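You operate a simulated robot arm through the tools that you are given. There is no shell and no other tool.

You run a simulated two-armed robot. Do the job below in one go: nothing can be reset, and whatever is moved stays where it is left.

## Task
Move the pink and white flat cartons under the strap and hook it again.
Fine: unhook the strap first; stand them upright under the strap; leave the third where it is. Where these are worked on the way, their far stop is far enough and under half their travel is too little: orange buckle of the strap.

The check looks at the end state, three seconds after you hand in, the way a careful person would. Anything else that was tipped, shoved, dropped, spilled or broken makes it a failure.

## Robot
Two 7-joint arms with fingered hands on one trunk that stands fixed in place. Base frame: the origin is at the foot of the trunk, x ahead of it, y to its left, z up; the work surface is at about z = 1.35. Units: m, degrees, N and s.
The left shoulder is at [0.044, 0.173, 1.17], the right one opposite. With the tool pointing down near the work surface each hand reaches from about 0.1 to 0.64 m from the base axis, measured 20 degrees to its own side. Payload 3.5 kg a hand.
The tool frame of a hand sits at the grasp point between the pads (the TCP): z along the fingers, y along the line on which they close. The tips reach 0.025 m beyond it. The gripper opens to 0.088 m. The gripper's body begins 0.029 m behind the TCP. The gripper is a hand of 3 fingers: y runs from the thumb to the fingers, the wrist lies at [-0.013, -0.097, -0.162] in the tool frame.
Orientation is that of the tool frame in the base frame, as a unit quaternion [x, y, z, w]. With the fingers straight down and the wrist toward the robot, the tool's x, y and z point along [0, 1, 0], [1, 0, 0] and [0, 0, -1] of the base frame.

## Interface
- The arms move only by the tool servo_tool. It takes "left_increments", "right_increments" or both (then of equal length, played together; a hand with none holds still); each is text: rows parted by semicolons, each of 6 numbers parted by spaces: the shift along the base's x, y, z in m, then the turn, a rotation vector about the base's x, y, z in degrees. In form: dx dy dz wx wy wz; .... A call has 1 to 20 rows; each row shifts and turns the commanded pose from where the row before left it. A row lasts 0.2 s, in which the tool goes at most 0.05 m and 8.6 degrees; a call with a longer step from one row to the next is refused whole. A pose out of reach is approached as far as the arm can. The call stops where the force on the tool passes 40 N (or 10 N more than at its start, if that is more) or the arm is blocked; 0.2 s more then pass. In this call time passes only in rows, and 0.2 s behind the last. The reply holds the time, the measured pose of the TCP, the force on the tool along the base axes, the opening and the grip force, in the units named above and with some noise, with the torque about the TCP (base axes, N m) and any sound that the robot's microphone picked up.
- Cameras (640 x 400 px; columns grow to the right, rows downward): "scene" is now at [0.1347, 0.0406, 1.4222]; the picture's right is [0.43, -0.90, -0.05], its down [-0.36, -0.12, -0.93] and it looks along [0.83, 0.42, -0.37] (base axes); focal length 214 px, centre (320, 200). "left" rides on the left gripper at [-0.058, -0.085, -0.099] in its tool frame; the picture's right is [-0.67, -0.35, 0.66], its down [0.69, -0.63, 0.37] and it looks along [0.28, 0.69, 0.66] (tool axes); focal length 261 px, centre (320, 200). "right" rides on the right gripper at [0.058, -0.085, -0.099] in its tool frame; the picture's right is [-0.67, 0.35, -0.66], its down [-0.69, -0.63, 0.37] and it looks along [-0.28, 0.69, 0.66] (tool axes); focal length 261 px, centre (320, 200). There is no depth. A picture from a camera that has moved, and an enlarged one, comes with that camera's place and axes in the base frame and with its lens.
- camera(camera): a new picture of that camera. The clock stands still meanwhile.
- raise_lower(by): slides the trunk up (or, below 0, down) by that many m; the arms and the scene camera ride with it, the base frame stays. It gives what a move gives, with no picture.
- curl_fingers(index, middle, thumb_bend, thumb_turn, hand): sets how far each is bent, from 0 (flat) to 100 (curled in); at 30 the hand is open as for a grip, at 70 the pads meet at the TCP. One left out holds its place. A second passes; each finger stops where it meets its share of the squeeze, and holds until it gets a number again. It is the only way to open and close the hand. It gives what a move gives, with no picture; readings hold the bend of each and the force on the fingers (four entries, about 0 where the hand has none), thumb and palm. thumb_turn goes from beside the hand (0) to across from the fingers (100), as for a grip.
- pan_tilt(pan, tilt): turns the head with the scene camera to pan (to the left, within 86 degrees either way) and tilt (down, from -29 to 69), counted from straight ahead of the robot. It gives what a move gives.
- close_up(camera, box): a new picture of the part [left, top, right, bottom] of that camera's present view, enlarged. The clock stands still meanwhile.
- hand_in(): hands the job in; it is judged then, once.

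Places have to be worked out from the pictures, the camera data and where the tool is seen. Open the grippers and draw the arms clear of the work before you hand the job in, unless the task says otherwise.

The tools are called after "Emit:" as a command line: name --argument value ..., lists and objects as JSON in quotes. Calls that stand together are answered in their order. servo_tool: Moves the arms, as the interface text tells. Its arguments: {"type":"object","properties":{"left_increments":{"type":"string"},"right_increments":{"type":"string"}},"required":[]} The other tools are called the same way: raise_lower (by) slides the trunk up or down; curl_fingers (index, middle, thumb_bend, thumb_turn, hand) moves the fingers one by one; pan_tilt (pan, tilt) turns the head that bears the scene camera; camera (camera) takes a picture; close_up (camera, box) takes an enlarged picture of a part of a camera's view; hand_in () hands the job in.

At the start:

```text
clock: 0.0
left_ee_pos: [0.2896, 0.4482, 1.2643]
left_orientation: [0.708, 0.707, 0.0, 0.001]
left_contact_force: [1.2, 0.2, 0.5]
left_moment: [0.0, 0.0, -0.02]
left_finger_gap: 0.0878
left_grasp_force: 0.1
left_shape: jaw
left_bend: [30.0, 30.0, 30.0, 98.0]
left_finger forces: [0.1, 0.0, 0.0, 0.0, 0.0, 0.0]
right_ee_pos: [0.4466, 0.0291, 1.3993]
right_orientation: [0.707, 0.707, 0.0, 0.001]
right_contact_force: [-0.5, 0.0, 0.7]
right_moment: [0.0, 0.0, -0.01]
right_finger_gap: 0.0873
right_grasp_force: 0.1
right_shape: jaw
right_bend: [30.0, 30.0, 30.0, 98.0]
right_finger forces: [0.0, 0.0, 0.0, 0.0, 0.0, 0.1]
trunk travel left (down, up): [-0.25, 0.205]
head pan, tilt: [25.7, 16.1]
```

scene: 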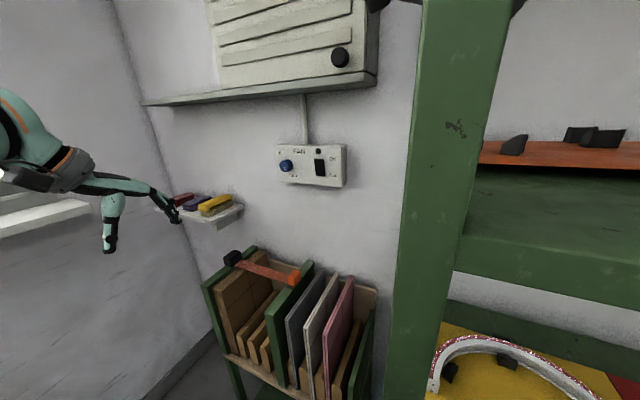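
right: 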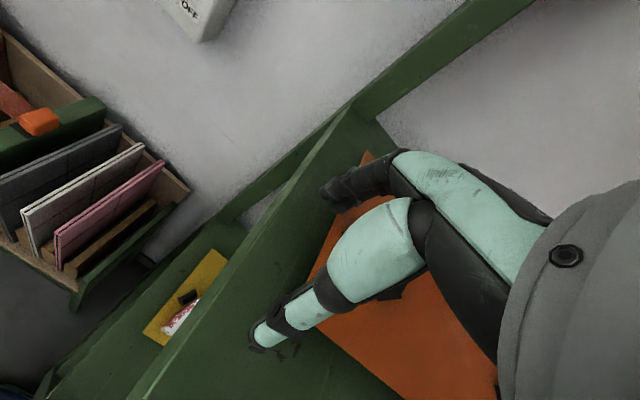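
left: 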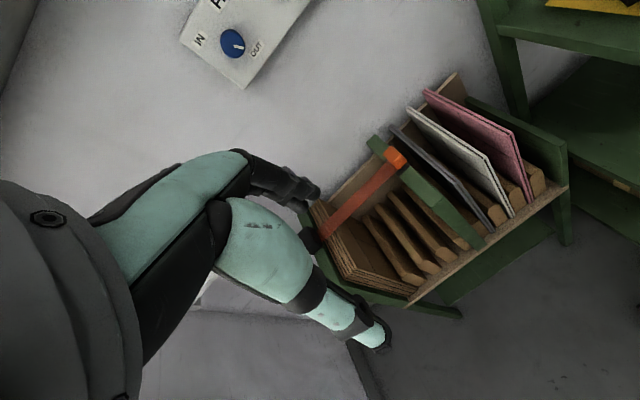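

The pictures show a rack with slots: three flat cartons (grey, white, pink) on the right and a strapped bay on the left with an orange buckle. I turn the head to look more directly at the rack.

Emit:
pan_tilt --pan 38 --tilt 42

Emit:
close_up --camera "left" --box '[280, 60, 600, 320]'

Emit:
camera --camera "scene"

```text
clock: 0.9
left_ee_pos: [0.2903, 0.4475, 1.2653]
left_orientation: [0.707, 0.707, 0.0, -0.001]
left_contact_force: [-0.5, -0.2, -0.2]
left_moment: [0.01, -0.04, 0.01]
left_finger_gap: 0.0877
left_grasp_force: 0.0
left_shape: jaw
left_bend: [30.0, 30.0, 30.0, 98.0]
left_finger forces: [0.1, 0.0, 0.0, 0.0, 0.1, 0.0]
right_ee_pos: [0.4462, 0.0278, 1.3999]
right_orientation: [0.707, 0.707, 0.0, 0.0]
right_contact_force: [0.8, 1.3, -0.3]
right_moment: [0.04, -0.01, -0.02]
right_finger_gap: 0.0874
right_grasp_force: 0.1
right_shape: jaw
right_bend: [30.0, 30.0, 30.0, 98.0]
right_finger forces: [0.0, 0.0, 0.0, 0.0, 0.0, 0.1]
trunk travel left (down, up): [-0.25, 0.205]
head pan, tilt: [38.0, 42.0]
```

```text
1.54 times, centred on (440, 190) of left
camera zoom: at [0.2051, 0.3894, 1.3655], right [-0.35, -0.67, -0.66], down [-0.63, 0.69, -0.37], along [0.69, 0.28, -0.66], focal length 401 px, centre (135, 215)
```

zoom: 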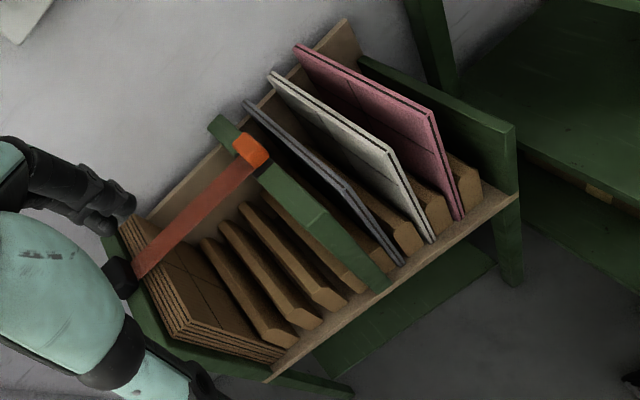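

```text
taken
camera scene: at [0.112, 0.0515, 1.3838], right [0.61, -0.79, -0.07], down [-0.61, -0.41, -0.68], along [0.51, 0.46, -0.73], focal length 214 px, centre (320, 200)
```

scene: 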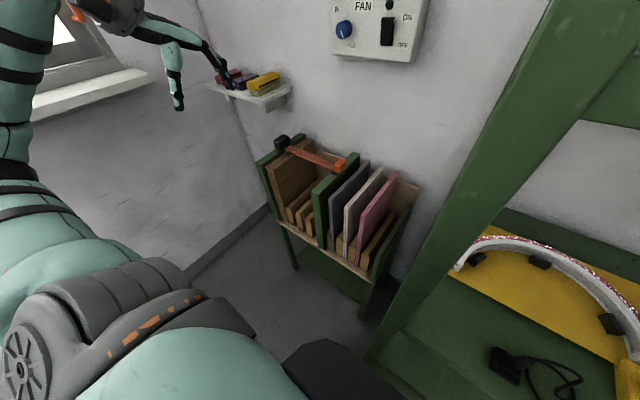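

The head now looks on the rack. I take an enlarged picture of the rack from the scene camera and move the left hand's obstruction into account later.

Emit:
close_up --camera "scene" --box '[230, 110, 450, 310]'

Emit:
close_up --camera "right" --box '[0, 20, 240, 320]'

Emit:
camera --camera "left"

Emit:
camera --camera "right"

```text
2.00 times, centred on (340, 210) of scene
camera zoom: at [0.112, 0.0515, 1.3838], right [0.61, -0.79, -0.07], down [-0.61, -0.41, -0.68], along [0.51, 0.46, -0.73], focal length 429 px, centre (280, 180)
```

zoom: 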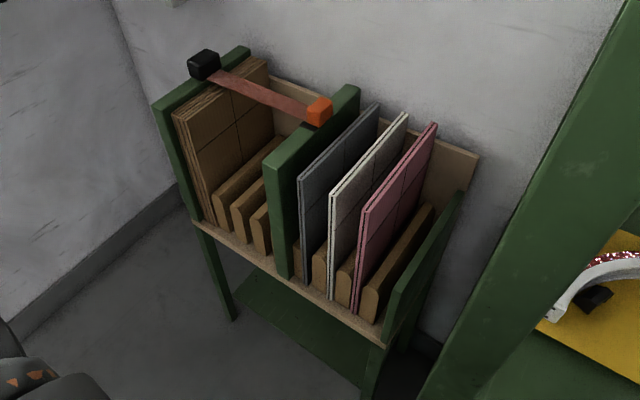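

```text
1.33 times, centred on (120, 170) of right
camera zoom: at [0.3611, 0.0849, 1.4995], right [0.35, -0.67, 0.66], down [-0.63, -0.69, -0.37], along [0.69, -0.28, -0.66], focal length 348 px, centre (587, 240)
```

zoom: 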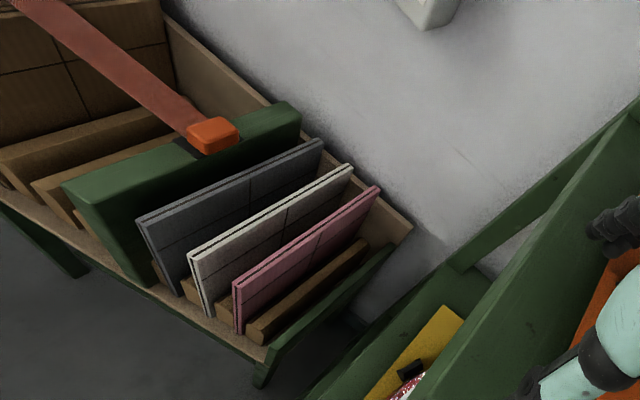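

```text
taken
camera left: at [0.2051, 0.3894, 1.3655], right [-0.35, -0.67, -0.66], down [-0.63, 0.69, -0.37], along [0.69, 0.28, -0.66], focal length 261 px, centre (320, 200)
```

left: 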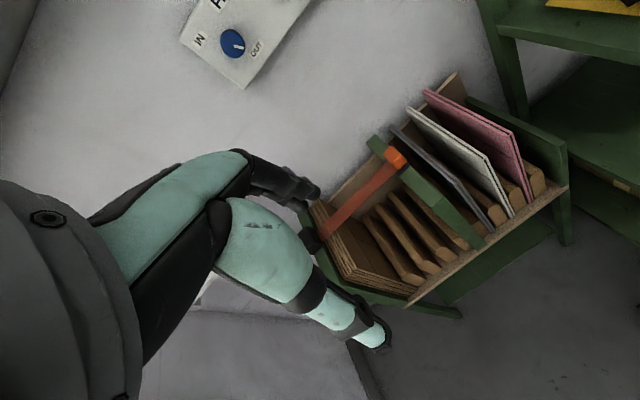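

```text
taken
camera right: at [0.3611, 0.0849, 1.4995], right [0.35, -0.67, 0.66], down [-0.63, -0.69, -0.37], along [0.69, -0.28, -0.66], focal length 261 px, centre (320, 200)
```

right: 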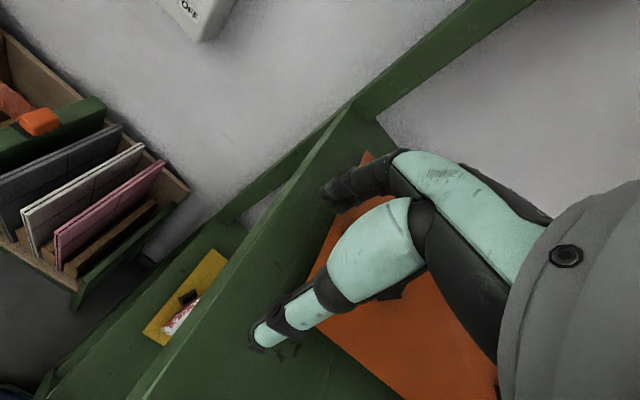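

The buckle triangulates to about (0.58, 0.37, 0.94), the strap's black pivot to about (0.59, 0.65, 0.93), pink carton at y≈0.218, white at y≈0.274, grey at y≈0.33. I enlarge details to see the buckle and the slots.

Emit:
close_up --camera "scene" --box '[250, 125, 350, 190]'

Emit:
close_up --camera "scene" --box '[270, 170, 400, 290]'

Emit:
close_up --camera "left" --box '[310, 120, 450, 220]'

Emit:
close_up --camera "left" --box '[330, 180, 570, 310]'

Emit:
close_up --camera "right" --box '[0, 20, 200, 180]'

```text
6.15 times, centred on (300, 158) of scene
camera zoom: at [0.112, 0.0515, 1.3838], right [0.61, -0.79, -0.07], down [-0.61, -0.41, -0.68], along [0.51, 0.46, -0.73], focal length 1320 px, centre (443, 462)
```

zoom: 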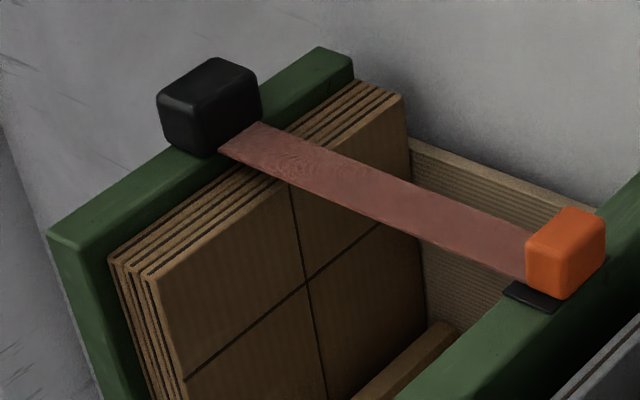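

```text
3.33 times, centred on (335, 230) of scene
camera zoom: at [0.112, 0.0515, 1.3838], right [0.61, -0.79, -0.07], down [-0.61, -0.41, -0.68], along [0.51, 0.46, -0.73], focal length 715 px, centre (270, 100)
```

zoom: 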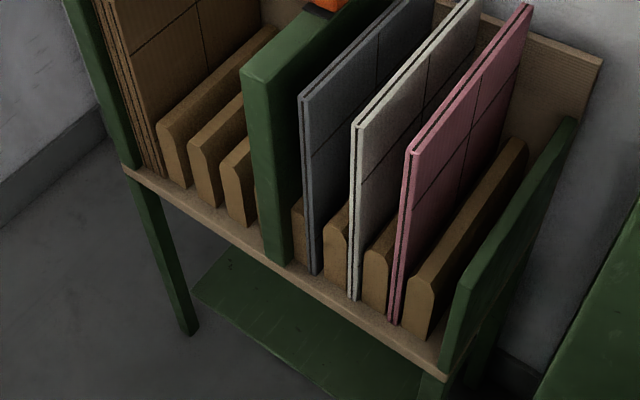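

```text
4.00 times, centred on (380, 170) of left
camera zoom: at [0.2051, 0.3894, 1.3655], right [-0.35, -0.67, -0.66], down [-0.63, 0.69, -0.37], along [0.69, 0.28, -0.66], focal length 1043 px, centre (80, 320)
```

zoom: 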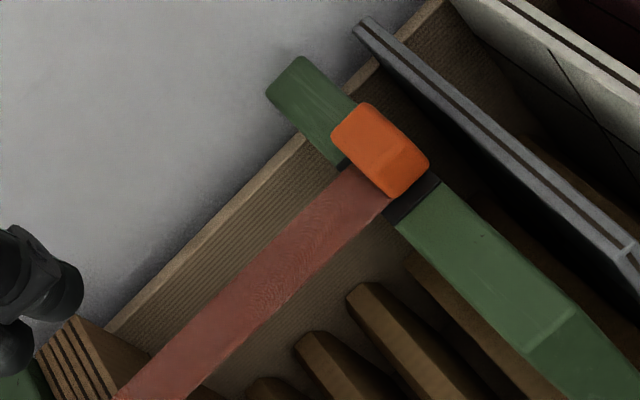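

```text
2.67 times, centred on (450, 245) of left
camera zoom: at [0.2051, 0.3894, 1.3655], right [-0.35, -0.67, -0.66], down [-0.63, 0.69, -0.37], along [0.69, 0.28, -0.66], focal length 695 px, centre (-27, 80)
```

zoom: 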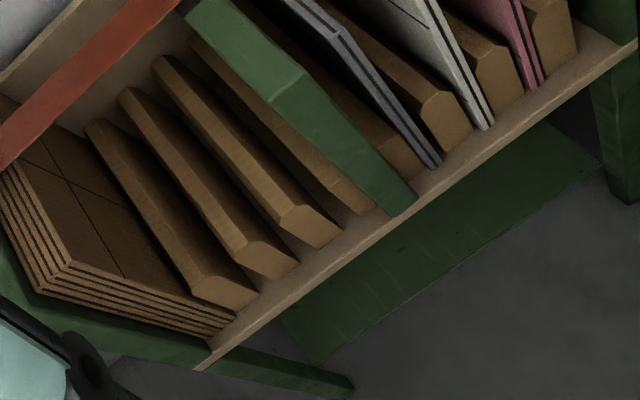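

```text
2.50 times, centred on (100, 100) of right
camera zoom: at [0.3611, 0.0849, 1.4995], right [0.35, -0.67, 0.66], down [-0.63, -0.69, -0.37], along [0.69, -0.28, -0.66], focal length 652 px, centre (870, 450)
```

zoom: 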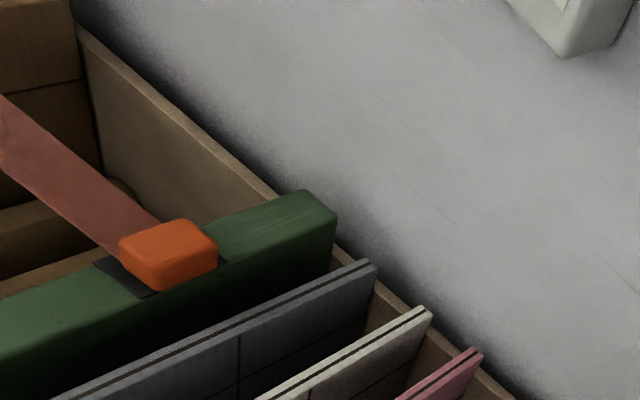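

The strap is a flat bar from the black pivot on the left wall to the orange buckle sitting on the divider's catch plate; the left bay has a stack of brown cartons at the left wall and slots between slats. Before moving, I look round to see what is under and beside the arms.

Emit:
pan_tilt --pan -20 --tilt 35

Emit:
camera --camera "scene"

Emit:
pan_tilt --pan 80 --tilt 35

Emit:
camera --camera "scene"

```text
clock: 2.2
left_ee_pos: [0.2904, 0.4486, 1.2662]
left_orientation: [0.708, 0.707, 0.001, 0.0]
left_contact_force: [0.7, 0.2, 0.2]
left_moment: [0.02, 0.01, -0.03]
left_finger_gap: 0.0876
left_grasp_force: 0.0
left_shape: jaw
left_bend: [30.0, 30.0, 30.0, 98.0]
left_finger forces: [0.0, 0.1, 0.0, 0.1, 0.1, 0.0]
right_ee_pos: [0.4462, 0.0278, 1.4005]
right_orientation: [0.707, 0.707, -0.001, 0.0]
right_contact_force: [0.4, -0.8, -0.4]
right_moment: [-0.01, 0.03, 0.01]
right_finger_gap: 0.0877
right_grasp_force: 0.0
right_shape: jaw
right_bend: [30.0, 30.0, 30.0, 98.0]
right_finger forces: [0.0, 0.1, 0.0, 0.0, 0.0, 0.0]
trunk travel left (down, up): [-0.25, 0.205]
head pan, tilt: [-20.0, 35.0]
```

```text
taken
camera scene: at [0.1299, -0.0299, 1.3923], right [-0.34, -0.94, 0.04], down [-0.63, 0.2, -0.75], along [0.7, -0.28, -0.66], focal length 214 px, centre (320, 200)
```

scene: 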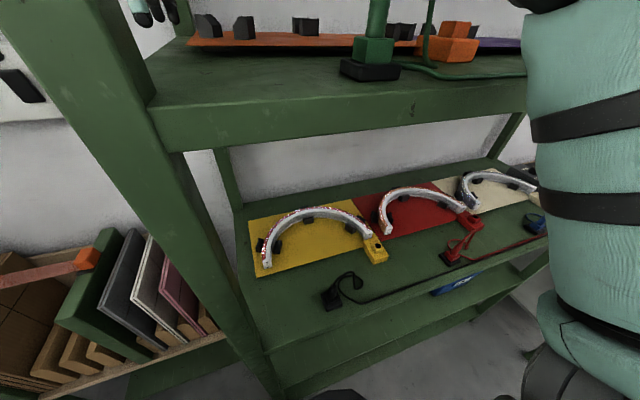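

```text
clock: 3.9
left_ee_pos: [0.2916, 0.4479, 1.2651]
left_orientation: [0.707, 0.707, 0.0, 0.0]
left_contact_force: [-0.5, -0.9, 0.2]
left_moment: [0.02, -0.02, 0.03]
left_finger_gap: 0.0876
left_grasp_force: 0.2
left_shape: jaw
left_bend: [30.0, 30.0, 30.0, 98.0]
left_finger forces: [0.0, 0.0, 0.0, 0.1, 0.0, 0.0]
right_ee_pos: [0.4458, 0.0277, 1.4009]
right_orientation: [0.707, 0.707, 0.0, 0.0]
right_contact_force: [0.0, 0.1, 0.7]
right_moment: [0.04, 0.02, 0.02]
right_finger_gap: 0.0877
right_grasp_force: 0.0
right_shape: jaw
right_bend: [30.0, 30.0, 30.0, 98.0]
right_finger forces: [0.1, 0.0, 0.0, 0.1, 0.1, 0.1]
trunk travel left (down, up): [-0.25, 0.205]
head pan, tilt: [80.0, 35.0]
```

```text
taken
camera scene: at [0.0629, 0.0868, 1.3999], right [0.98, -0.17, -0.11], down [-0.19, -0.56, -0.8], along [0.08, 0.81, -0.59], focal length 214 px, centre (320, 200)
```

scene: 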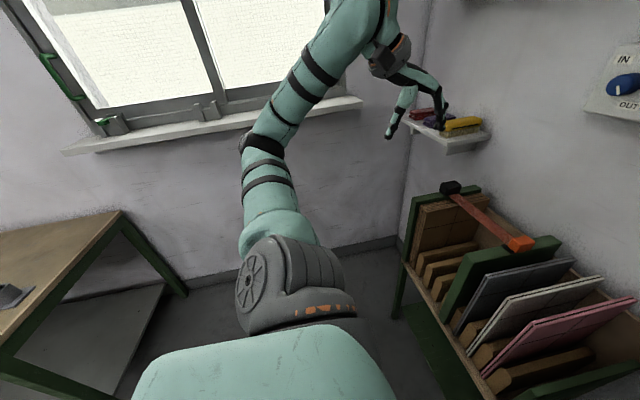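

The green shelf's front-left post stands near (0.28, 0.03), clear of the left arm's work area, and the space round the left hand is free. I turn the left hand in place: +90° about z (thumb to the right), then pitch the fingers forward by 35°.

Emit:
servo_tool --left_increments "0 0 0 0 0 8.2; 0 0 0 0 0 8.2; 0 0 0 0 0 8.2; 0 0 0 0 0 8.2; 0 0 0 0 0 8.2; 0 0 0 0 0 8.2; 0 0 0 0 0 8.2; 0 0 0 0 0 8.2; 0 0 0 0 0 8.2; 0 0 0 0 0 8.2; 0 0 0 0 0 8; 0 0 0 0 -7 0; 0 0 0 0 -7 0; 0 0 0 0 -7 0; 0 0 0 0 -7 0; 0 0 0 0 -7 0"

Emit:
pan_tilt --pan 45 --tilt 40

Emit:
camera --camera "scene"

Emit:
camera --camera "left"

```text
clock: 7.3
left_ee_pos: [0.24, 0.537, 1.1912]
left_orientation: [0.002, 0.954, 0.0, 0.301]
left_contact_force: [0.4, -0.1, -0.1]
left_moment: [-0.01, -0.01, 0.02]
left_finger_gap: 0.0878
left_grasp_force: 0.1
left_shape: jaw
left_bend: [30.0, 30.0, 30.0, 98.0]
left_finger forces: [0.1, 0.1, 0.0, 0.0, 0.0, 0.0]
left hand out of reach, approached as far as the arm can: row 8, 9, 10, 11
right_ee_pos: [0.4453, 0.0271, 1.4003]
right_orientation: [0.707, 0.707, 0.001, 0.001]
right_contact_force: [-0.7, 0.0, 0.7]
right_moment: [-0.02, 0.03, 0.01]
right_finger_gap: 0.0876
right_grasp_force: 0.1
right_shape: jaw
right_bend: [30.0, 30.0, 30.0, 98.0]
right_finger forces: [0.1, 0.0, 0.0, 0.0, 0.0, 0.0]
trunk travel left (down, up): [-0.25, 0.205]
head pan, tilt: [80.0, 35.0]
```

```text
clock: 8.3
left_ee_pos: [0.2407, 0.5363, 1.1913]
left_orientation: [0.0, 0.954, 0.0, 0.3]
left_contact_force: [-0.4, -0.3, 0.9]
left_moment: [-0.02, 0.0, 0.01]
left_finger_gap: 0.0878
left_grasp_force: 0.1
left_shape: jaw
left_bend: [30.0, 30.0, 30.0, 98.0]
left_finger forces: [0.0, 0.0, 0.0, 0.0, 0.0, 0.0]
right_ee_pos: [0.445, 0.0276, 1.4011]
right_orientation: [0.707, 0.707, 0.0, 0.0]
right_contact_force: [-0.5, -0.2, -0.2]
right_moment: [-0.02, -0.02, -0.01]
right_finger_gap: 0.0876
right_grasp_force: 0.0
right_shape: jaw
right_bend: [30.0, 30.0, 30.0, 98.0]
right_finger forces: [0.1, 0.0, 0.0, 0.0, 0.0, 0.0]
trunk travel left (down, up): [-0.25, 0.205]
head pan, tilt: [45.0, 40.0]
```

```text
taken
camera scene: at [0.1063, 0.0603, 1.3874], right [0.7, -0.71, -0.08], down [-0.54, -0.46, -0.71], along [0.47, 0.54, -0.7], focal length 214 px, centre (320, 200)
```

scene: 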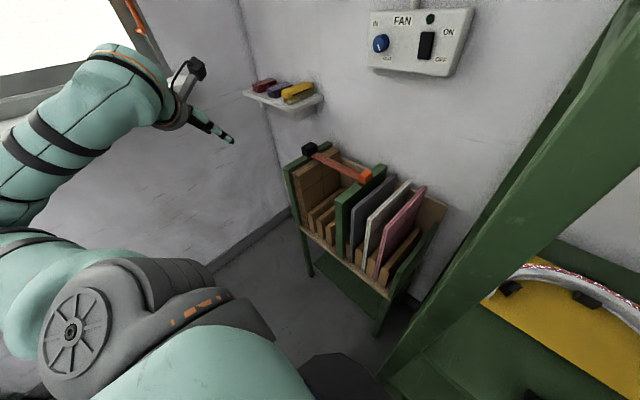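

```text
taken
camera left: at [0.2306, 0.4505, 1.3069], right [0.92, -0.35, -0.15], down [-0.35, -0.63, -0.69], along [0.14, 0.69, -0.7], focal length 261 px, centre (320, 200)
```

left: 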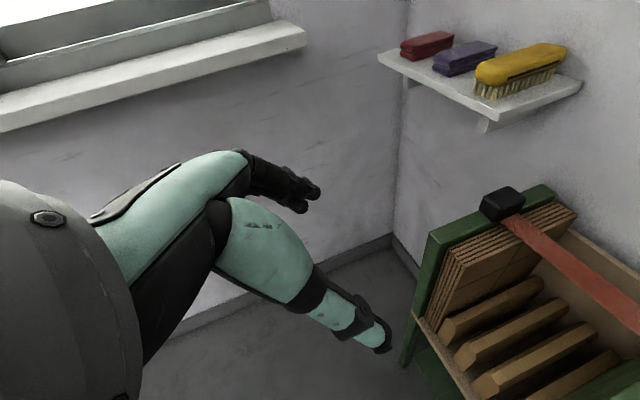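

The hand reached the wanted orientation (tool y along +y, fingers 35° forward of down) though it ended displaced at (0.24, 0.537, 1.191). I move it in small steps towards (0.40, 0.45, 1.17) to see whether the command follows from the measured pose.

Emit:
servo_tool --left_increments "0.03 -0.015 0 0 0 0; 0.03 -0.015 0 0 0 0; 0.03 -0.015 0 0 0 0; 0.03 -0.015 -0.01 0 0 0; 0.03 -0.015 -0.01 0 0 0"

Emit:
camera --camera "left"

Emit:
camera --camera "scene"

```text
clock: 9.5
left_ee_pos: [0.3962, 0.473, 1.1741]
left_orientation: [0.002, 0.954, -0.001, 0.3]
left_contact_force: [-1.1, -0.2, 0.9]
left_moment: [-0.04, 0.06, 0.0]
left_finger_gap: 0.0876
left_grasp_force: 0.1
left_shape: jaw
left_bend: [30.0, 30.0, 30.0, 98.0]
left_finger forces: [0.0, 0.0, 0.0, 0.0, 0.0, 0.0]
left hand out of reach, approached as far as the arm can: row 5
right_ee_pos: [0.4477, 0.0277, 1.3995]
right_orientation: [0.707, 0.707, 0.0, 0.0]
right_contact_force: [1.1, 1.3, 0.3]
right_moment: [0.03, 0.05, -0.03]
right_finger_gap: 0.0875
right_grasp_force: 0.0
right_shape: jaw
right_bend: [30.0, 30.0, 30.0, 98.0]
right_finger forces: [0.0, 0.0, 0.1, 0.0, 0.0, 0.1]
trunk travel left (down, up): [-0.25, 0.205]
head pan, tilt: [45.0, 40.0]
```

```text
taken
camera left: at [0.3862, 0.3881, 1.2887], right [0.92, -0.35, -0.15], down [-0.36, -0.63, -0.69], along [0.15, 0.69, -0.71], focal length 261 px, centre (320, 200)
```

left: 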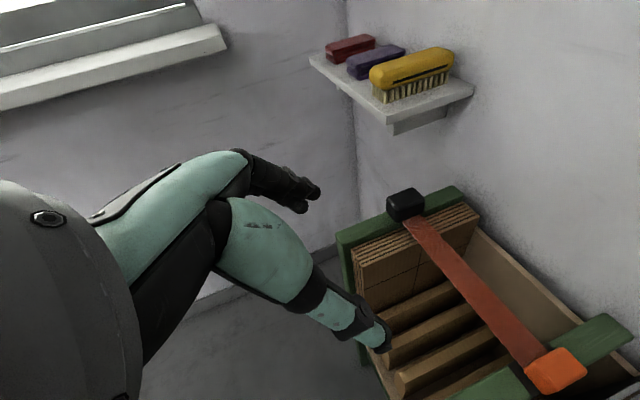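

```text
taken
camera scene: at [0.1079, 0.0599, 1.3872], right [0.7, -0.71, -0.08], down [-0.54, -0.45, -0.71], along [0.47, 0.54, -0.7], focal length 214 px, centre (320, 200)
```

scene: 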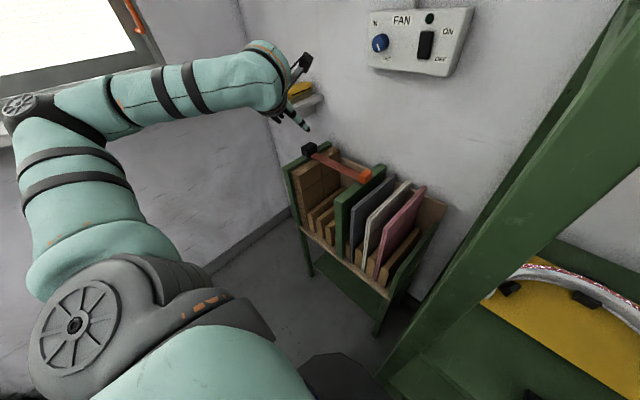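

The left arm tracks from the measured pose, but runs into a limit near (0.39, 0.46, 1.17) in this orientation. I test a steeper forward pitch (60°) and a lower position in free air to find a comfortable configuration.

Emit:
servo_tool --left_increments "-0.02 0 -0.01 0 -6 0; -0.01 0 -0.02 0 -6 0; 0 0 -0.03 0 -6 0; 0 0 -0.03 0 -6 0; 0 0 -0.03 0 0 0"

Emit:
camera --camera "scene"

```text
clock: 10.7
left_ee_pos: [0.3604, 0.4946, 1.0637]
left_orientation: [0.001, 0.87, 0.0, 0.493]
left_contact_force: [-0.1, -0.5, -0.3]
left_moment: [0.01, -0.02, -0.02]
left_finger_gap: 0.0876
left_grasp_force: 0.2
left_shape: jaw
left_bend: [30.0, 30.0, 30.0, 98.0]
left_finger forces: [0.2, 0.1, 0.0, 0.0, 0.1, 0.0]
left hand out of reach, approached as far as the arm can: row 1, 2
right_ee_pos: [0.4468, 0.0283, 1.4001]
right_orientation: [0.708, 0.707, 0.0, 0.0]
right_contact_force: [1.0, 0.2, 0.2]
right_moment: [0.01, -0.04, 0.01]
right_finger_gap: 0.0876
right_grasp_force: 0.1
right_shape: jaw
right_bend: [30.0, 30.0, 30.0, 98.0]
right_finger forces: [0.0, 0.0, 0.1, 0.1, 0.1, 0.0]
trunk travel left (down, up): [-0.25, 0.205]
head pan, tilt: [45.0, 40.0]
```

```text
taken
camera scene: at [0.1067, 0.0604, 1.3873], right [0.7, -0.71, -0.08], down [-0.54, -0.45, -0.71], along [0.47, 0.54, -0.7], focal length 214 px, centre (320, 200)
```

scene: 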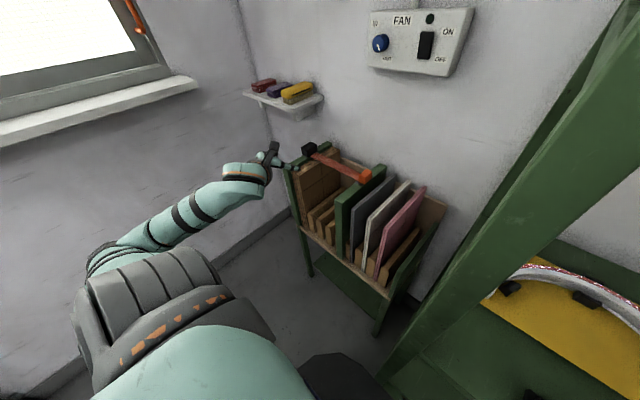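

The arm dropped its elbow and now follows well at about 59° pitch. I look from the hand camera here to refine the strap, slots and buckle geometry.

Emit:
camera --camera "left"

Emit:
close_up --camera "scene" --box '[270, 130, 430, 230]'

Emit:
close_up --camera "scene" --box '[280, 180, 440, 300]'

```text
taken
camera left: at [0.3036, 0.4088, 1.1649], right [0.91, -0.35, 0.24], down [-0.04, -0.63, -0.78], along [0.42, 0.69, -0.58], focal length 261 px, centre (320, 200)
```

left: 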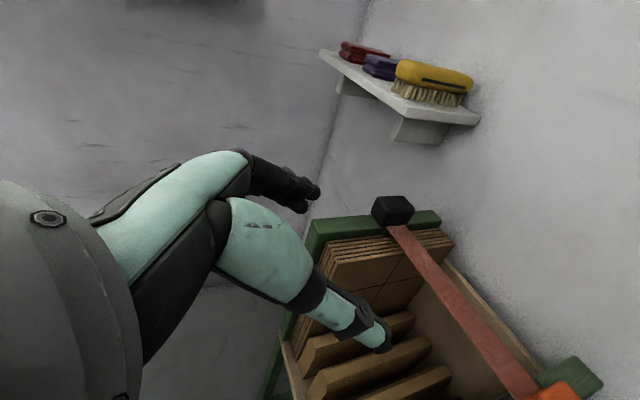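

```text
4.00 times, centred on (350, 180) of scene
camera zoom: at [0.1067, 0.0604, 1.3873], right [0.7, -0.71, -0.08], down [-0.54, -0.45, -0.71], along [0.47, 0.54, -0.7], focal length 858 px, centre (200, 280)
```

zoom: 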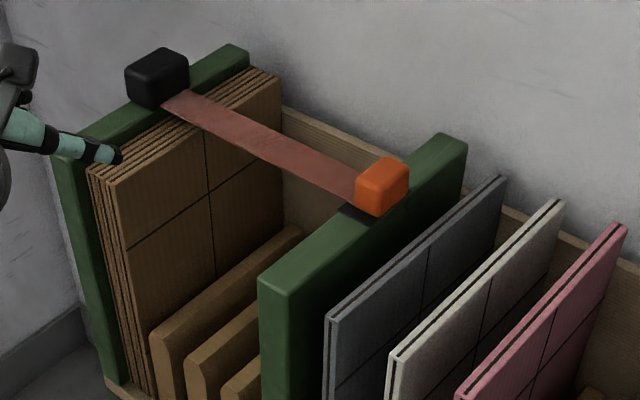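

```text
3.33 times, centred on (360, 240) of scene
camera zoom: at [0.1067, 0.0604, 1.3873], right [0.7, -0.71, -0.08], down [-0.54, -0.45, -0.71], along [0.47, 0.54, -0.7], focal length 715 px, centre (187, 67)
```

zoom: 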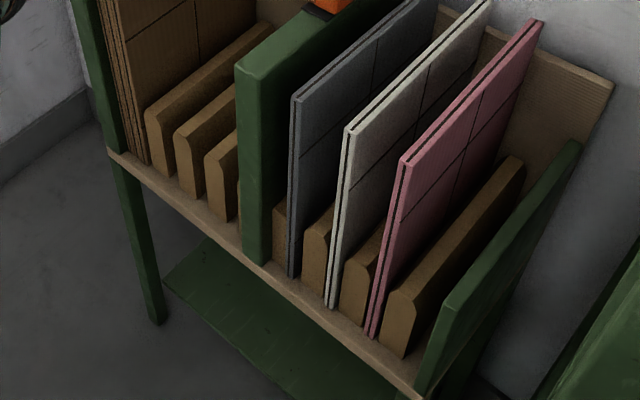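

The slots of the left bay come out at about y = 0.425, 0.482 and 0.539 (pitch 0.057), divider y 0.364–0.393 with top at 0.907, strap x 0.568–0.61 and underside about 0.915. I half-close the left fingers into a narrow probe for lifting the strap from below, and move the hand to a spot in front of the left bay.

Emit:
curl_fingers --hand "left" --index 63 --middle 63 --thumb_bend 63 --thumb_turn 98

Emit:
servo_tool --left_increments "0 0.005 -0.03 0 0 0; 0 0.005 -0.03 0 0 0; 0.005 0.005 -0.03 0 0 0; 0.005 0.005 -0.03 0 0 0; 0.005 0.005 -0.03 0 0 0; 0.005 0 -0.03 0 0 0; 0.005 0 -0.03 0 0 0"

Emit:
camera --camera "scene"

Emit:
camera --camera "left"

```text
clock: 11.7
left_ee_pos: [0.3597, 0.4947, 1.0645]
left_orientation: [0.0, 0.871, 0.0, 0.492]
left_contact_force: [-0.1, -0.1, -0.6]
left_moment: [0.03, 0.0, 0.02]
left_finger_gap: 0.0136
left_grasp_force: 0.0
left_shape: fingers
left_bend: [63.0, 63.0, 63.0, 99.0]
left_finger forces: [0.0, 0.0, 0.0, 0.0, 0.0, 0.0]
right_ee_pos: [0.4462, 0.0284, 1.4007]
right_orientation: [0.707, 0.707, 0.0, -0.001]
right_contact_force: [-0.3, 0.4, 1.1]
right_moment: [0.05, -0.03, -0.01]
right_finger_gap: 0.0874
right_grasp_force: 0.0
right_shape: jaw
right_bend: [30.0, 30.0, 30.0, 98.0]
right_finger forces: [0.0, 0.0, 0.0, 0.0, 0.0, 0.0]
trunk travel left (down, up): [-0.25, 0.205]
head pan, tilt: [45.0, 40.0]
```

```text
clock: 13.3
left_ee_pos: [0.3843, 0.5197, 0.8517]
left_orientation: [0.0, 0.87, 0.001, 0.493]
left_contact_force: [0.1, -0.1, 0.0]
left_moment: [0.03, 0.01, -0.02]
left_finger_gap: 0.0138
left_grasp_force: 0.0
left_shape: fingers
left_bend: [63.0, 63.0, 63.0, 99.0]
left_finger forces: [0.0, 0.0, 0.0, 0.0, 0.0, 0.0]
right_ee_pos: [0.4466, 0.028, 1.4]
right_orientation: [0.707, 0.708, 0.0, 0.0]
right_contact_force: [-0.4, 0.2, 0.1]
right_moment: [0.01, 0.0, -0.02]
right_finger_gap: 0.0878
right_grasp_force: 0.1
right_shape: jaw
right_bend: [30.0, 30.0, 30.0, 98.0]
right_finger forces: [0.0, 0.0, 0.0, 0.0, 0.0, 0.0]
trunk travel left (down, up): [-0.25, 0.205]
head pan, tilt: [45.0, 40.0]
```

```text
taken
camera scene: at [0.1071, 0.06, 1.3873], right [0.7, -0.71, -0.08], down [-0.54, -0.45, -0.71], along [0.47, 0.54, -0.7], focal length 214 px, centre (320, 200)
```

scene: 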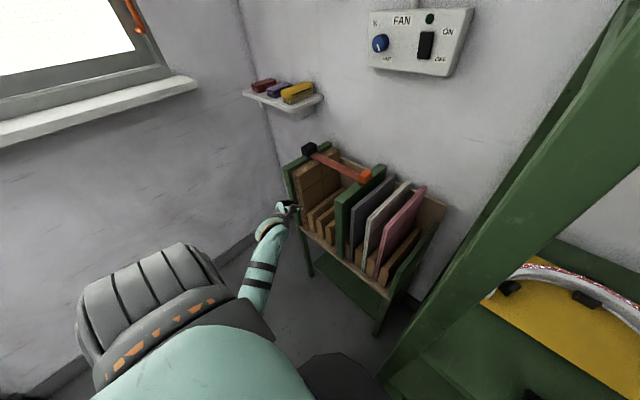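

```text
taken
camera left: at [0.3278, 0.4336, 0.9526], right [0.91, -0.35, 0.24], down [-0.04, -0.63, -0.78], along [0.42, 0.7, -0.58], focal length 261 px, centre (320, 200)
```

left: 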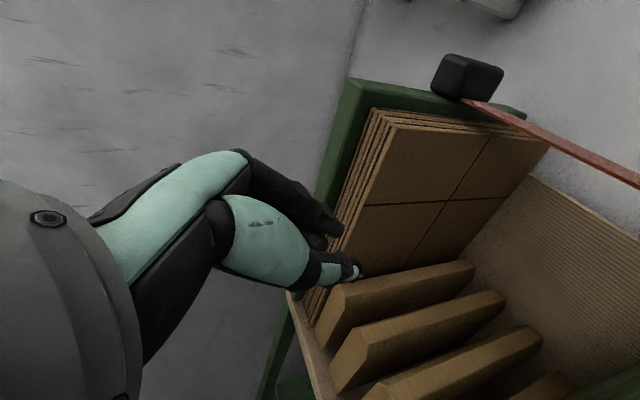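

The hand is in front of the left bay at (0.384, 0.52, 0.852) and the strap's near edge shows at z≈0.916. I drive straight ahead so that the fingers lie under the strap at x≈0.585.

Emit:
servo_tool --left_increments "0.034 0 0 0 0 0; 0.034 0 0 0 0 0; 0.034 0 0 0 0 0; 0.034 0 0 0 0 0; 0.034 0 0 0 0 0; 0.034 0 0 0 0 0"

Emit:
camera --camera "scene"

Emit:
camera --camera "left"

Emit:
close_up --camera "scene" --box '[260, 130, 420, 230]'

```text
clock: 14.7
left_ee_pos: [0.5747, 0.5222, 0.8609]
left_orientation: [-0.003, 0.868, 0.006, 0.496]
left_contact_force: [-0.9, -0.6, 0.4]
left_moment: [0.02, 0.0, 0.0]
left_finger_gap: 0.0135
left_grasp_force: 0.1
left_shape: fingers
left_bend: [63.0, 63.0, 63.0, 100.0]
left_finger forces: [0.1, 0.0, 0.0, 0.1, 0.0, 0.0]
right_ee_pos: [0.4376, 0.022, 1.4013]
right_orientation: [0.71, 0.705, 0.002, 0.0]
right_contact_force: [0.3, -0.7, -1.1]
right_moment: [-0.01, 0.0, 0.02]
right_finger_gap: 0.0875
right_grasp_force: 0.1
right_shape: jaw
right_bend: [30.0, 30.0, 30.0, 98.0]
right_finger forces: [0.0, 0.0, 0.0, 0.0, 0.0, 0.1]
trunk travel left (down, up): [-0.25, 0.205]
head pan, tilt: [45.0, 40.0]
```

```text
taken
camera scene: at [0.0927, 0.0564, 1.3894], right [0.71, -0.7, -0.07], down [-0.53, -0.46, -0.72], along [0.47, 0.55, -0.69], focal length 214 px, centre (320, 200)
```

scene: 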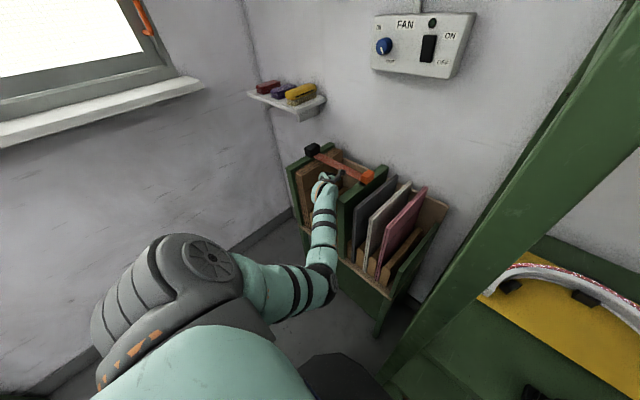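

```text
taken
camera left: at [0.5192, 0.4342, 0.9618], right [0.91, -0.34, 0.24], down [-0.03, -0.62, -0.78], along [0.42, 0.7, -0.58], focal length 261 px, centre (320, 200)
```

left: 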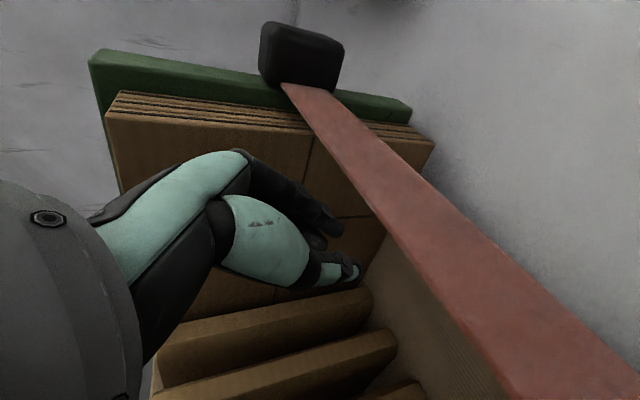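

```text
4.00 times, centred on (340, 180) of scene
camera zoom: at [0.0927, 0.0564, 1.3894], right [0.71, -0.7, -0.07], down [-0.53, -0.46, -0.72], along [0.47, 0.55, -0.69], focal length 858 px, centre (240, 280)
```

zoom: 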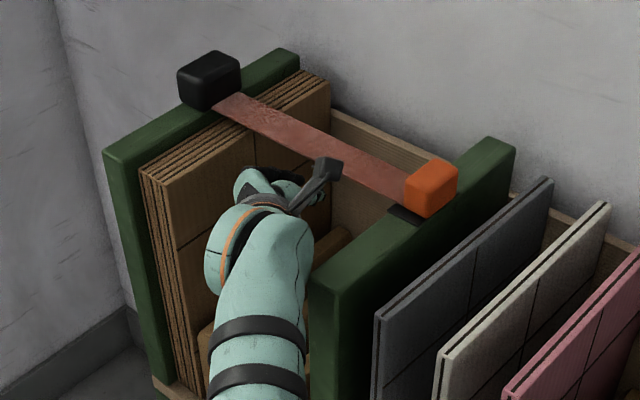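

The fingers are under the strap, but the trunk seems to have leaned back a little (camera and right hand shifted ~1 cm). I hold still for a moment to see whether that settles.

Emit:
servo_tool --left_increments "0 0 0 0 0 0; 0 0 0 0 0 0"

Emit:
close_up --camera "scene" --box '[270, 160, 390, 250]'

```text
clock: 15.3
left_ee_pos: [0.5768, 0.5208, 0.863]
left_orientation: [-0.002, 0.867, 0.007, 0.498]
left_contact_force: [0.0, 0.4, 0.4]
left_moment: [0.01, 0.0, -0.01]
left_finger_gap: 0.0136
left_grasp_force: 0.1
left_shape: fingers
left_bend: [63.0, 63.0, 63.0, 100.0]
left_finger forces: [0.0, 0.0, 0.0, 0.1, 0.0, 0.0]
right_ee_pos: [0.4388, 0.0214, 1.4011]
right_orientation: [0.711, 0.703, 0.002, 0.0]
right_contact_force: [0.9, 0.1, 0.0]
right_moment: [0.02, -0.04, -0.01]
right_finger_gap: 0.0878
right_grasp_force: 0.0
right_shape: jaw
right_bend: [30.0, 30.0, 30.0, 98.0]
right_finger forces: [0.0, 0.1, 0.1, 0.0, 0.0, 0.0]
trunk travel left (down, up): [-0.25, 0.205]
head pan, tilt: [45.0, 40.0]
```

```text
4.44 times, centred on (330, 205) of scene
camera zoom: at [0.093, 0.0581, 1.3889], right [0.71, -0.7, -0.07], down [-0.53, -0.46, -0.72], along [0.47, 0.55, -0.69], focal length 953 px, centre (276, 178)
```

zoom: 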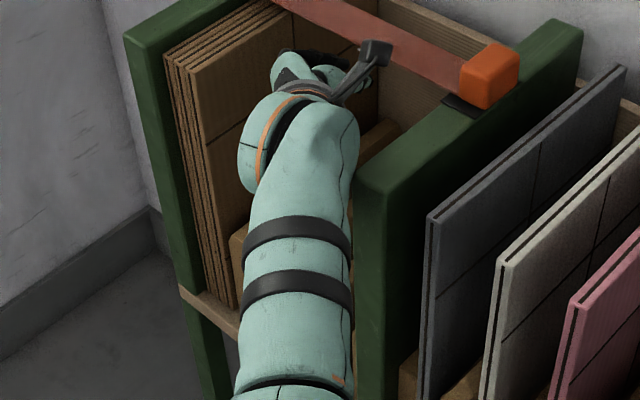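

The teal wrist overlaps the divider's front corner in the picture, so it is pressing there. I back off towards the robot and check that the lean goes away and the rack is unmoved.

Emit:
servo_tool --left_increments "-0.03 0.005 0 0 0 0; -0.03 0.005 0 0 0 0; -0.03 0.005 0 0 0 0; 0 0 0 0 0 0"

Emit:
camera --camera "scene"

Emit:
close_up --camera "scene" --box '[260, 130, 420, 230]'

```text
clock: 16.3
left_ee_pos: [0.4993, 0.5338, 0.8522]
left_orientation: [0.001, 0.871, -0.001, 0.492]
left_contact_force: [-0.1, 0.2, -0.4]
left_moment: [-0.02, 0.0, 0.02]
left_finger_gap: 0.0135
left_grasp_force: 0.0
left_shape: fingers
left_bend: [63.0, 63.0, 63.0, 100.0]
left_finger forces: [0.0, 0.0, 0.1, 0.1, 0.0, 0.1]
right_ee_pos: [0.4473, 0.0278, 1.3989]
right_orientation: [0.707, 0.707, 0.001, 0.0]
right_contact_force: [0.0, -0.1, -0.2]
right_moment: [0.03, 0.03, 0.0]
right_finger_gap: 0.0877
right_grasp_force: 0.0
right_shape: jaw
right_bend: [30.0, 30.0, 30.0, 98.0]
right_finger forces: [0.0, 0.0, 0.0, 0.0, 0.0, 0.1]
trunk travel left (down, up): [-0.25, 0.205]
head pan, tilt: [45.0, 40.0]
```

```text
taken
camera scene: at [0.1081, 0.0604, 1.3871], right [0.7, -0.71, -0.08], down [-0.54, -0.45, -0.71], along [0.47, 0.54, -0.7], focal length 214 px, centre (320, 200)
```

scene: 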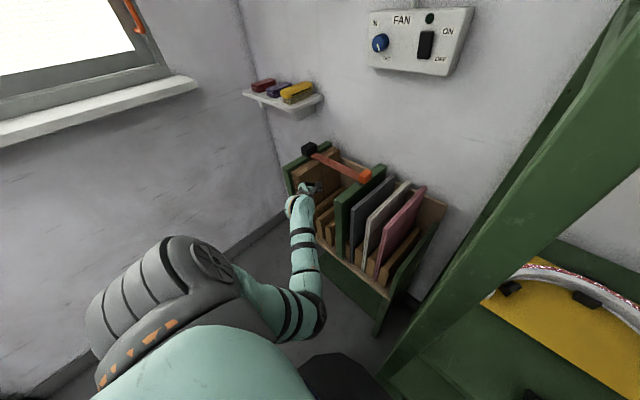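

```text
4.00 times, centred on (340, 180) of scene
camera zoom: at [0.1081, 0.0604, 1.3871], right [0.7, -0.71, -0.08], down [-0.54, -0.45, -0.71], along [0.47, 0.54, -0.7], focal length 858 px, centre (240, 280)
```

zoom: 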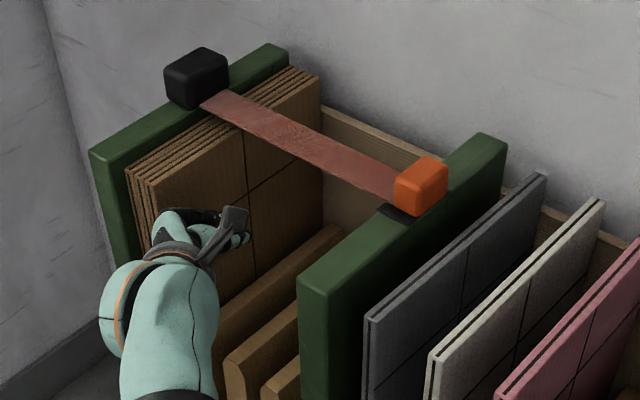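

The lean vanished and the rack stands unmoved. I retreat in front of the bay and re-orient the hand to near-horizontal with a 31° yaw to the right so the wrist lies straight behind the fingertips, keeping wrist and forearm out of the rack.

Emit:
servo_tool --left_increments "-0.04 0 0 0 -6 0; -0.04 0 0 0 -6 0; -0.03 0 0 0 -6 0; 0 -0.01 0 0 -5 0; 0 -0.01 0 0 0 -7.75; 0 -0.01 0 0 0 -7.75; 0 -0.01 0 0 0 -7.75; 0 -0.005 0.005 0 0 -7.75"

Emit:
camera --camera "scene"

Emit:
camera --camera "left"

```text
clock: 18.1
left_ee_pos: [0.3886, 0.4895, 0.8567]
left_orientation: [0.201, 0.727, -0.176, 0.632]
left_contact_force: [-0.2, 0.6, -0.1]
left_moment: [0.01, 0.03, 0.0]
left_finger_gap: 0.0135
left_grasp_force: 0.1
left_shape: fingers
left_bend: [63.0, 63.0, 63.0, 100.0]
left_finger forces: [0.0, 0.0, 0.0, 0.1, 0.0, 0.0]
right_ee_pos: [0.4468, 0.0291, 1.399]
right_orientation: [0.707, 0.707, 0.0, 0.001]
right_contact_force: [-0.2, 0.3, -0.4]
right_moment: [-0.04, 0.0, -0.05]
right_finger_gap: 0.0876
right_grasp_force: 0.0
right_shape: jaw
right_bend: [30.0, 30.0, 30.0, 98.0]
right_finger forces: [0.0, 0.1, 0.0, 0.1, 0.0, 0.0]
trunk travel left (down, up): [-0.25, 0.205]
head pan, tilt: [45.0, 40.0]
```

```text
taken
camera scene: at [0.1068, 0.0612, 1.3873], right [0.7, -0.71, -0.08], down [-0.54, -0.46, -0.71], along [0.47, 0.54, -0.7], focal length 214 px, centre (320, 200)
```

scene: 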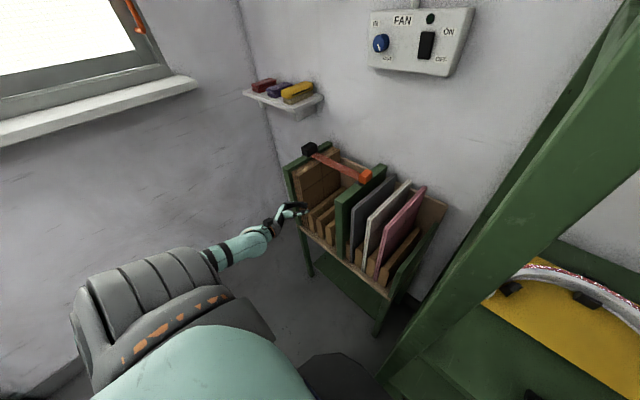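

```text
taken
camera left: at [0.2659, 0.4637, 0.9276], right [0.46, -0.68, 0.57], down [-0.1, -0.68, -0.73], along [0.88, 0.28, -0.38], focal length 261 px, centre (320, 200)
```

left: 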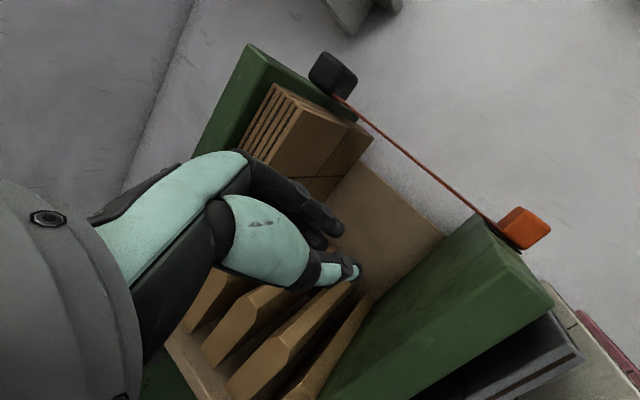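

The hand now points under the strap with the wrist straight behind it. I go forward about 0.185 m and check force and trunk lean.

Emit:
servo_tool --left_increments "0.032 0 0 0 0 0; 0.032 0 0 0 0 0; 0.032 0 0 0 0 0; 0.032 0 0 0 0 0; 0.032 0 0 0 0 0; 0.027 0 0 0 0 0"

Emit:
camera --camera "left"

Emit:
close_up --camera "scene" --box '[260, 130, 420, 230]'

```text
clock: 19.5
left_ee_pos: [0.5781, 0.4879, 0.8575]
left_orientation: [0.202, 0.728, -0.176, 0.631]
left_contact_force: [-0.6, -0.3, 0.1]
left_moment: [0.0, -0.01, 0.01]
left_finger_gap: 0.0135
left_grasp_force: 0.0
left_shape: fingers
left_bend: [63.0, 63.0, 63.0, 100.0]
left_finger forces: [0.0, 0.1, 0.0, 0.0, 0.1, 0.1]
right_ee_pos: [0.4469, 0.0272, 1.3988]
right_orientation: [0.707, 0.707, 0.0, 0.001]
right_contact_force: [-0.2, 0.3, 0.3]
right_moment: [0.02, -0.01, 0.03]
right_finger_gap: 0.0876
right_grasp_force: 0.0
right_shape: jaw
right_bend: [30.0, 30.0, 30.0, 98.0]
right_finger forces: [0.1, 0.0, 0.0, 0.0, 0.0, 0.1]
trunk travel left (down, up): [-0.25, 0.205]
head pan, tilt: [45.0, 40.0]
```

```text
taken
camera left: at [0.4552, 0.4611, 0.9291], right [0.46, -0.68, 0.57], down [-0.1, -0.68, -0.73], along [0.88, 0.28, -0.37], focal length 261 px, centre (320, 200)
```

left: 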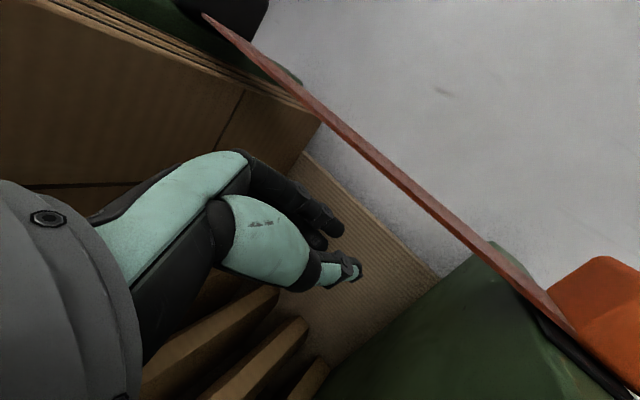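

```text
4.00 times, centred on (340, 180) of scene
camera zoom: at [0.1074, 0.06, 1.3873], right [0.7, -0.71, -0.08], down [-0.54, -0.45, -0.71], along [0.47, 0.54, -0.7], focal length 858 px, centre (240, 280)
```

zoom: 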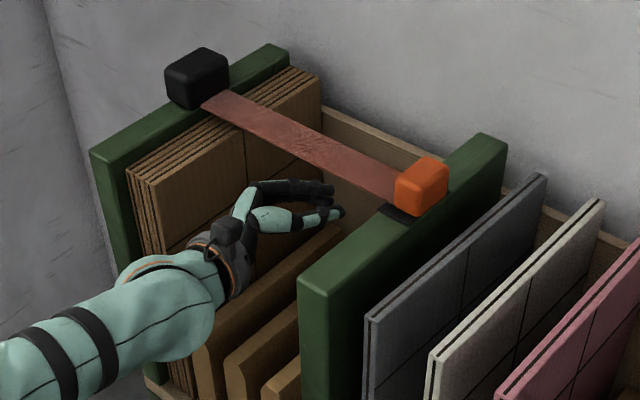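

No contact and no lean: the fingers lie under the strap without touching. I go 1.5 cm deeper and lift slowly to find the contact and unhook the buckle.

Emit:
servo_tool --left_increments "0.015 0 0 0 0 0; 0 0 0.008 0 0 0; 0 0 0.008 0 0 0; 0 0 0.008 0 0 0; 0 0 0.008 0 0 0; 0 0 0.008 0 0 0; 0 0 0.008 0 0 0; 0 0 0.008 0 0 0"

Emit:
camera --camera "left"

Emit:
close_up --camera "scene" --box '[260, 130, 420, 230]'

```text
clock: 21.3
left_ee_pos: [0.5893, 0.4893, 0.9136]
left_orientation: [0.201, 0.728, -0.175, 0.632]
left_contact_force: [-0.9, 0.0, -0.2]
left_moment: [0.01, 0.0, -0.01]
left_finger_gap: 0.0133
left_grasp_force: 0.2
left_shape: fingers
left_bend: [63.0, 63.0, 63.0, 100.0]
left_finger forces: [0.0, 0.1, 0.0, 0.1, 0.1, 0.0]
right_ee_pos: [0.4454, 0.0269, 1.3996]
right_orientation: [0.708, 0.707, 0.0, -0.001]
right_contact_force: [0.3, -0.2, -0.4]
right_moment: [0.06, 0.0, 0.02]
right_finger_gap: 0.088
right_grasp_force: 0.0
right_shape: jaw
right_bend: [30.0, 30.0, 30.0, 98.0]
right_finger forces: [0.1, 0.0, 0.1, 0.0, 0.0, 0.0]
trunk travel left (down, up): [-0.25, 0.205]
head pan, tilt: [45.0, 40.0]
```

```text
taken
camera left: at [0.4683, 0.4625, 0.9851], right [0.46, -0.68, 0.57], down [-0.09, -0.68, -0.73], along [0.88, 0.28, -0.37], focal length 261 px, centre (320, 200)
```

left: 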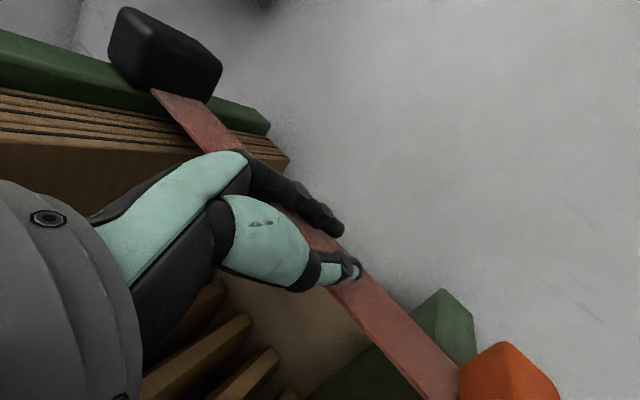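

```text
4.00 times, centred on (340, 180) of scene
camera zoom: at [0.1064, 0.0601, 1.3874], right [0.7, -0.71, -0.08], down [-0.54, -0.45, -0.71], along [0.47, 0.54, -0.7], focal length 858 px, centre (240, 280)
```

zoom: 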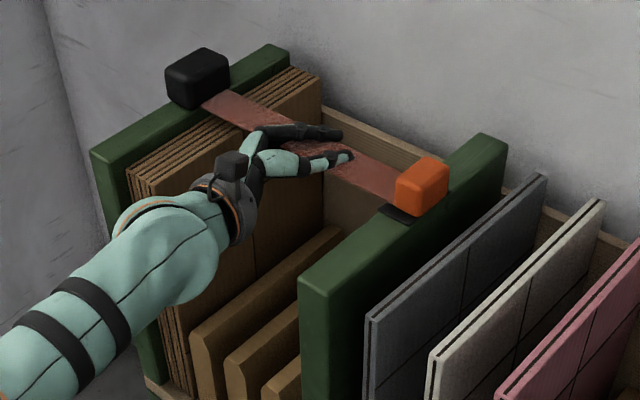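

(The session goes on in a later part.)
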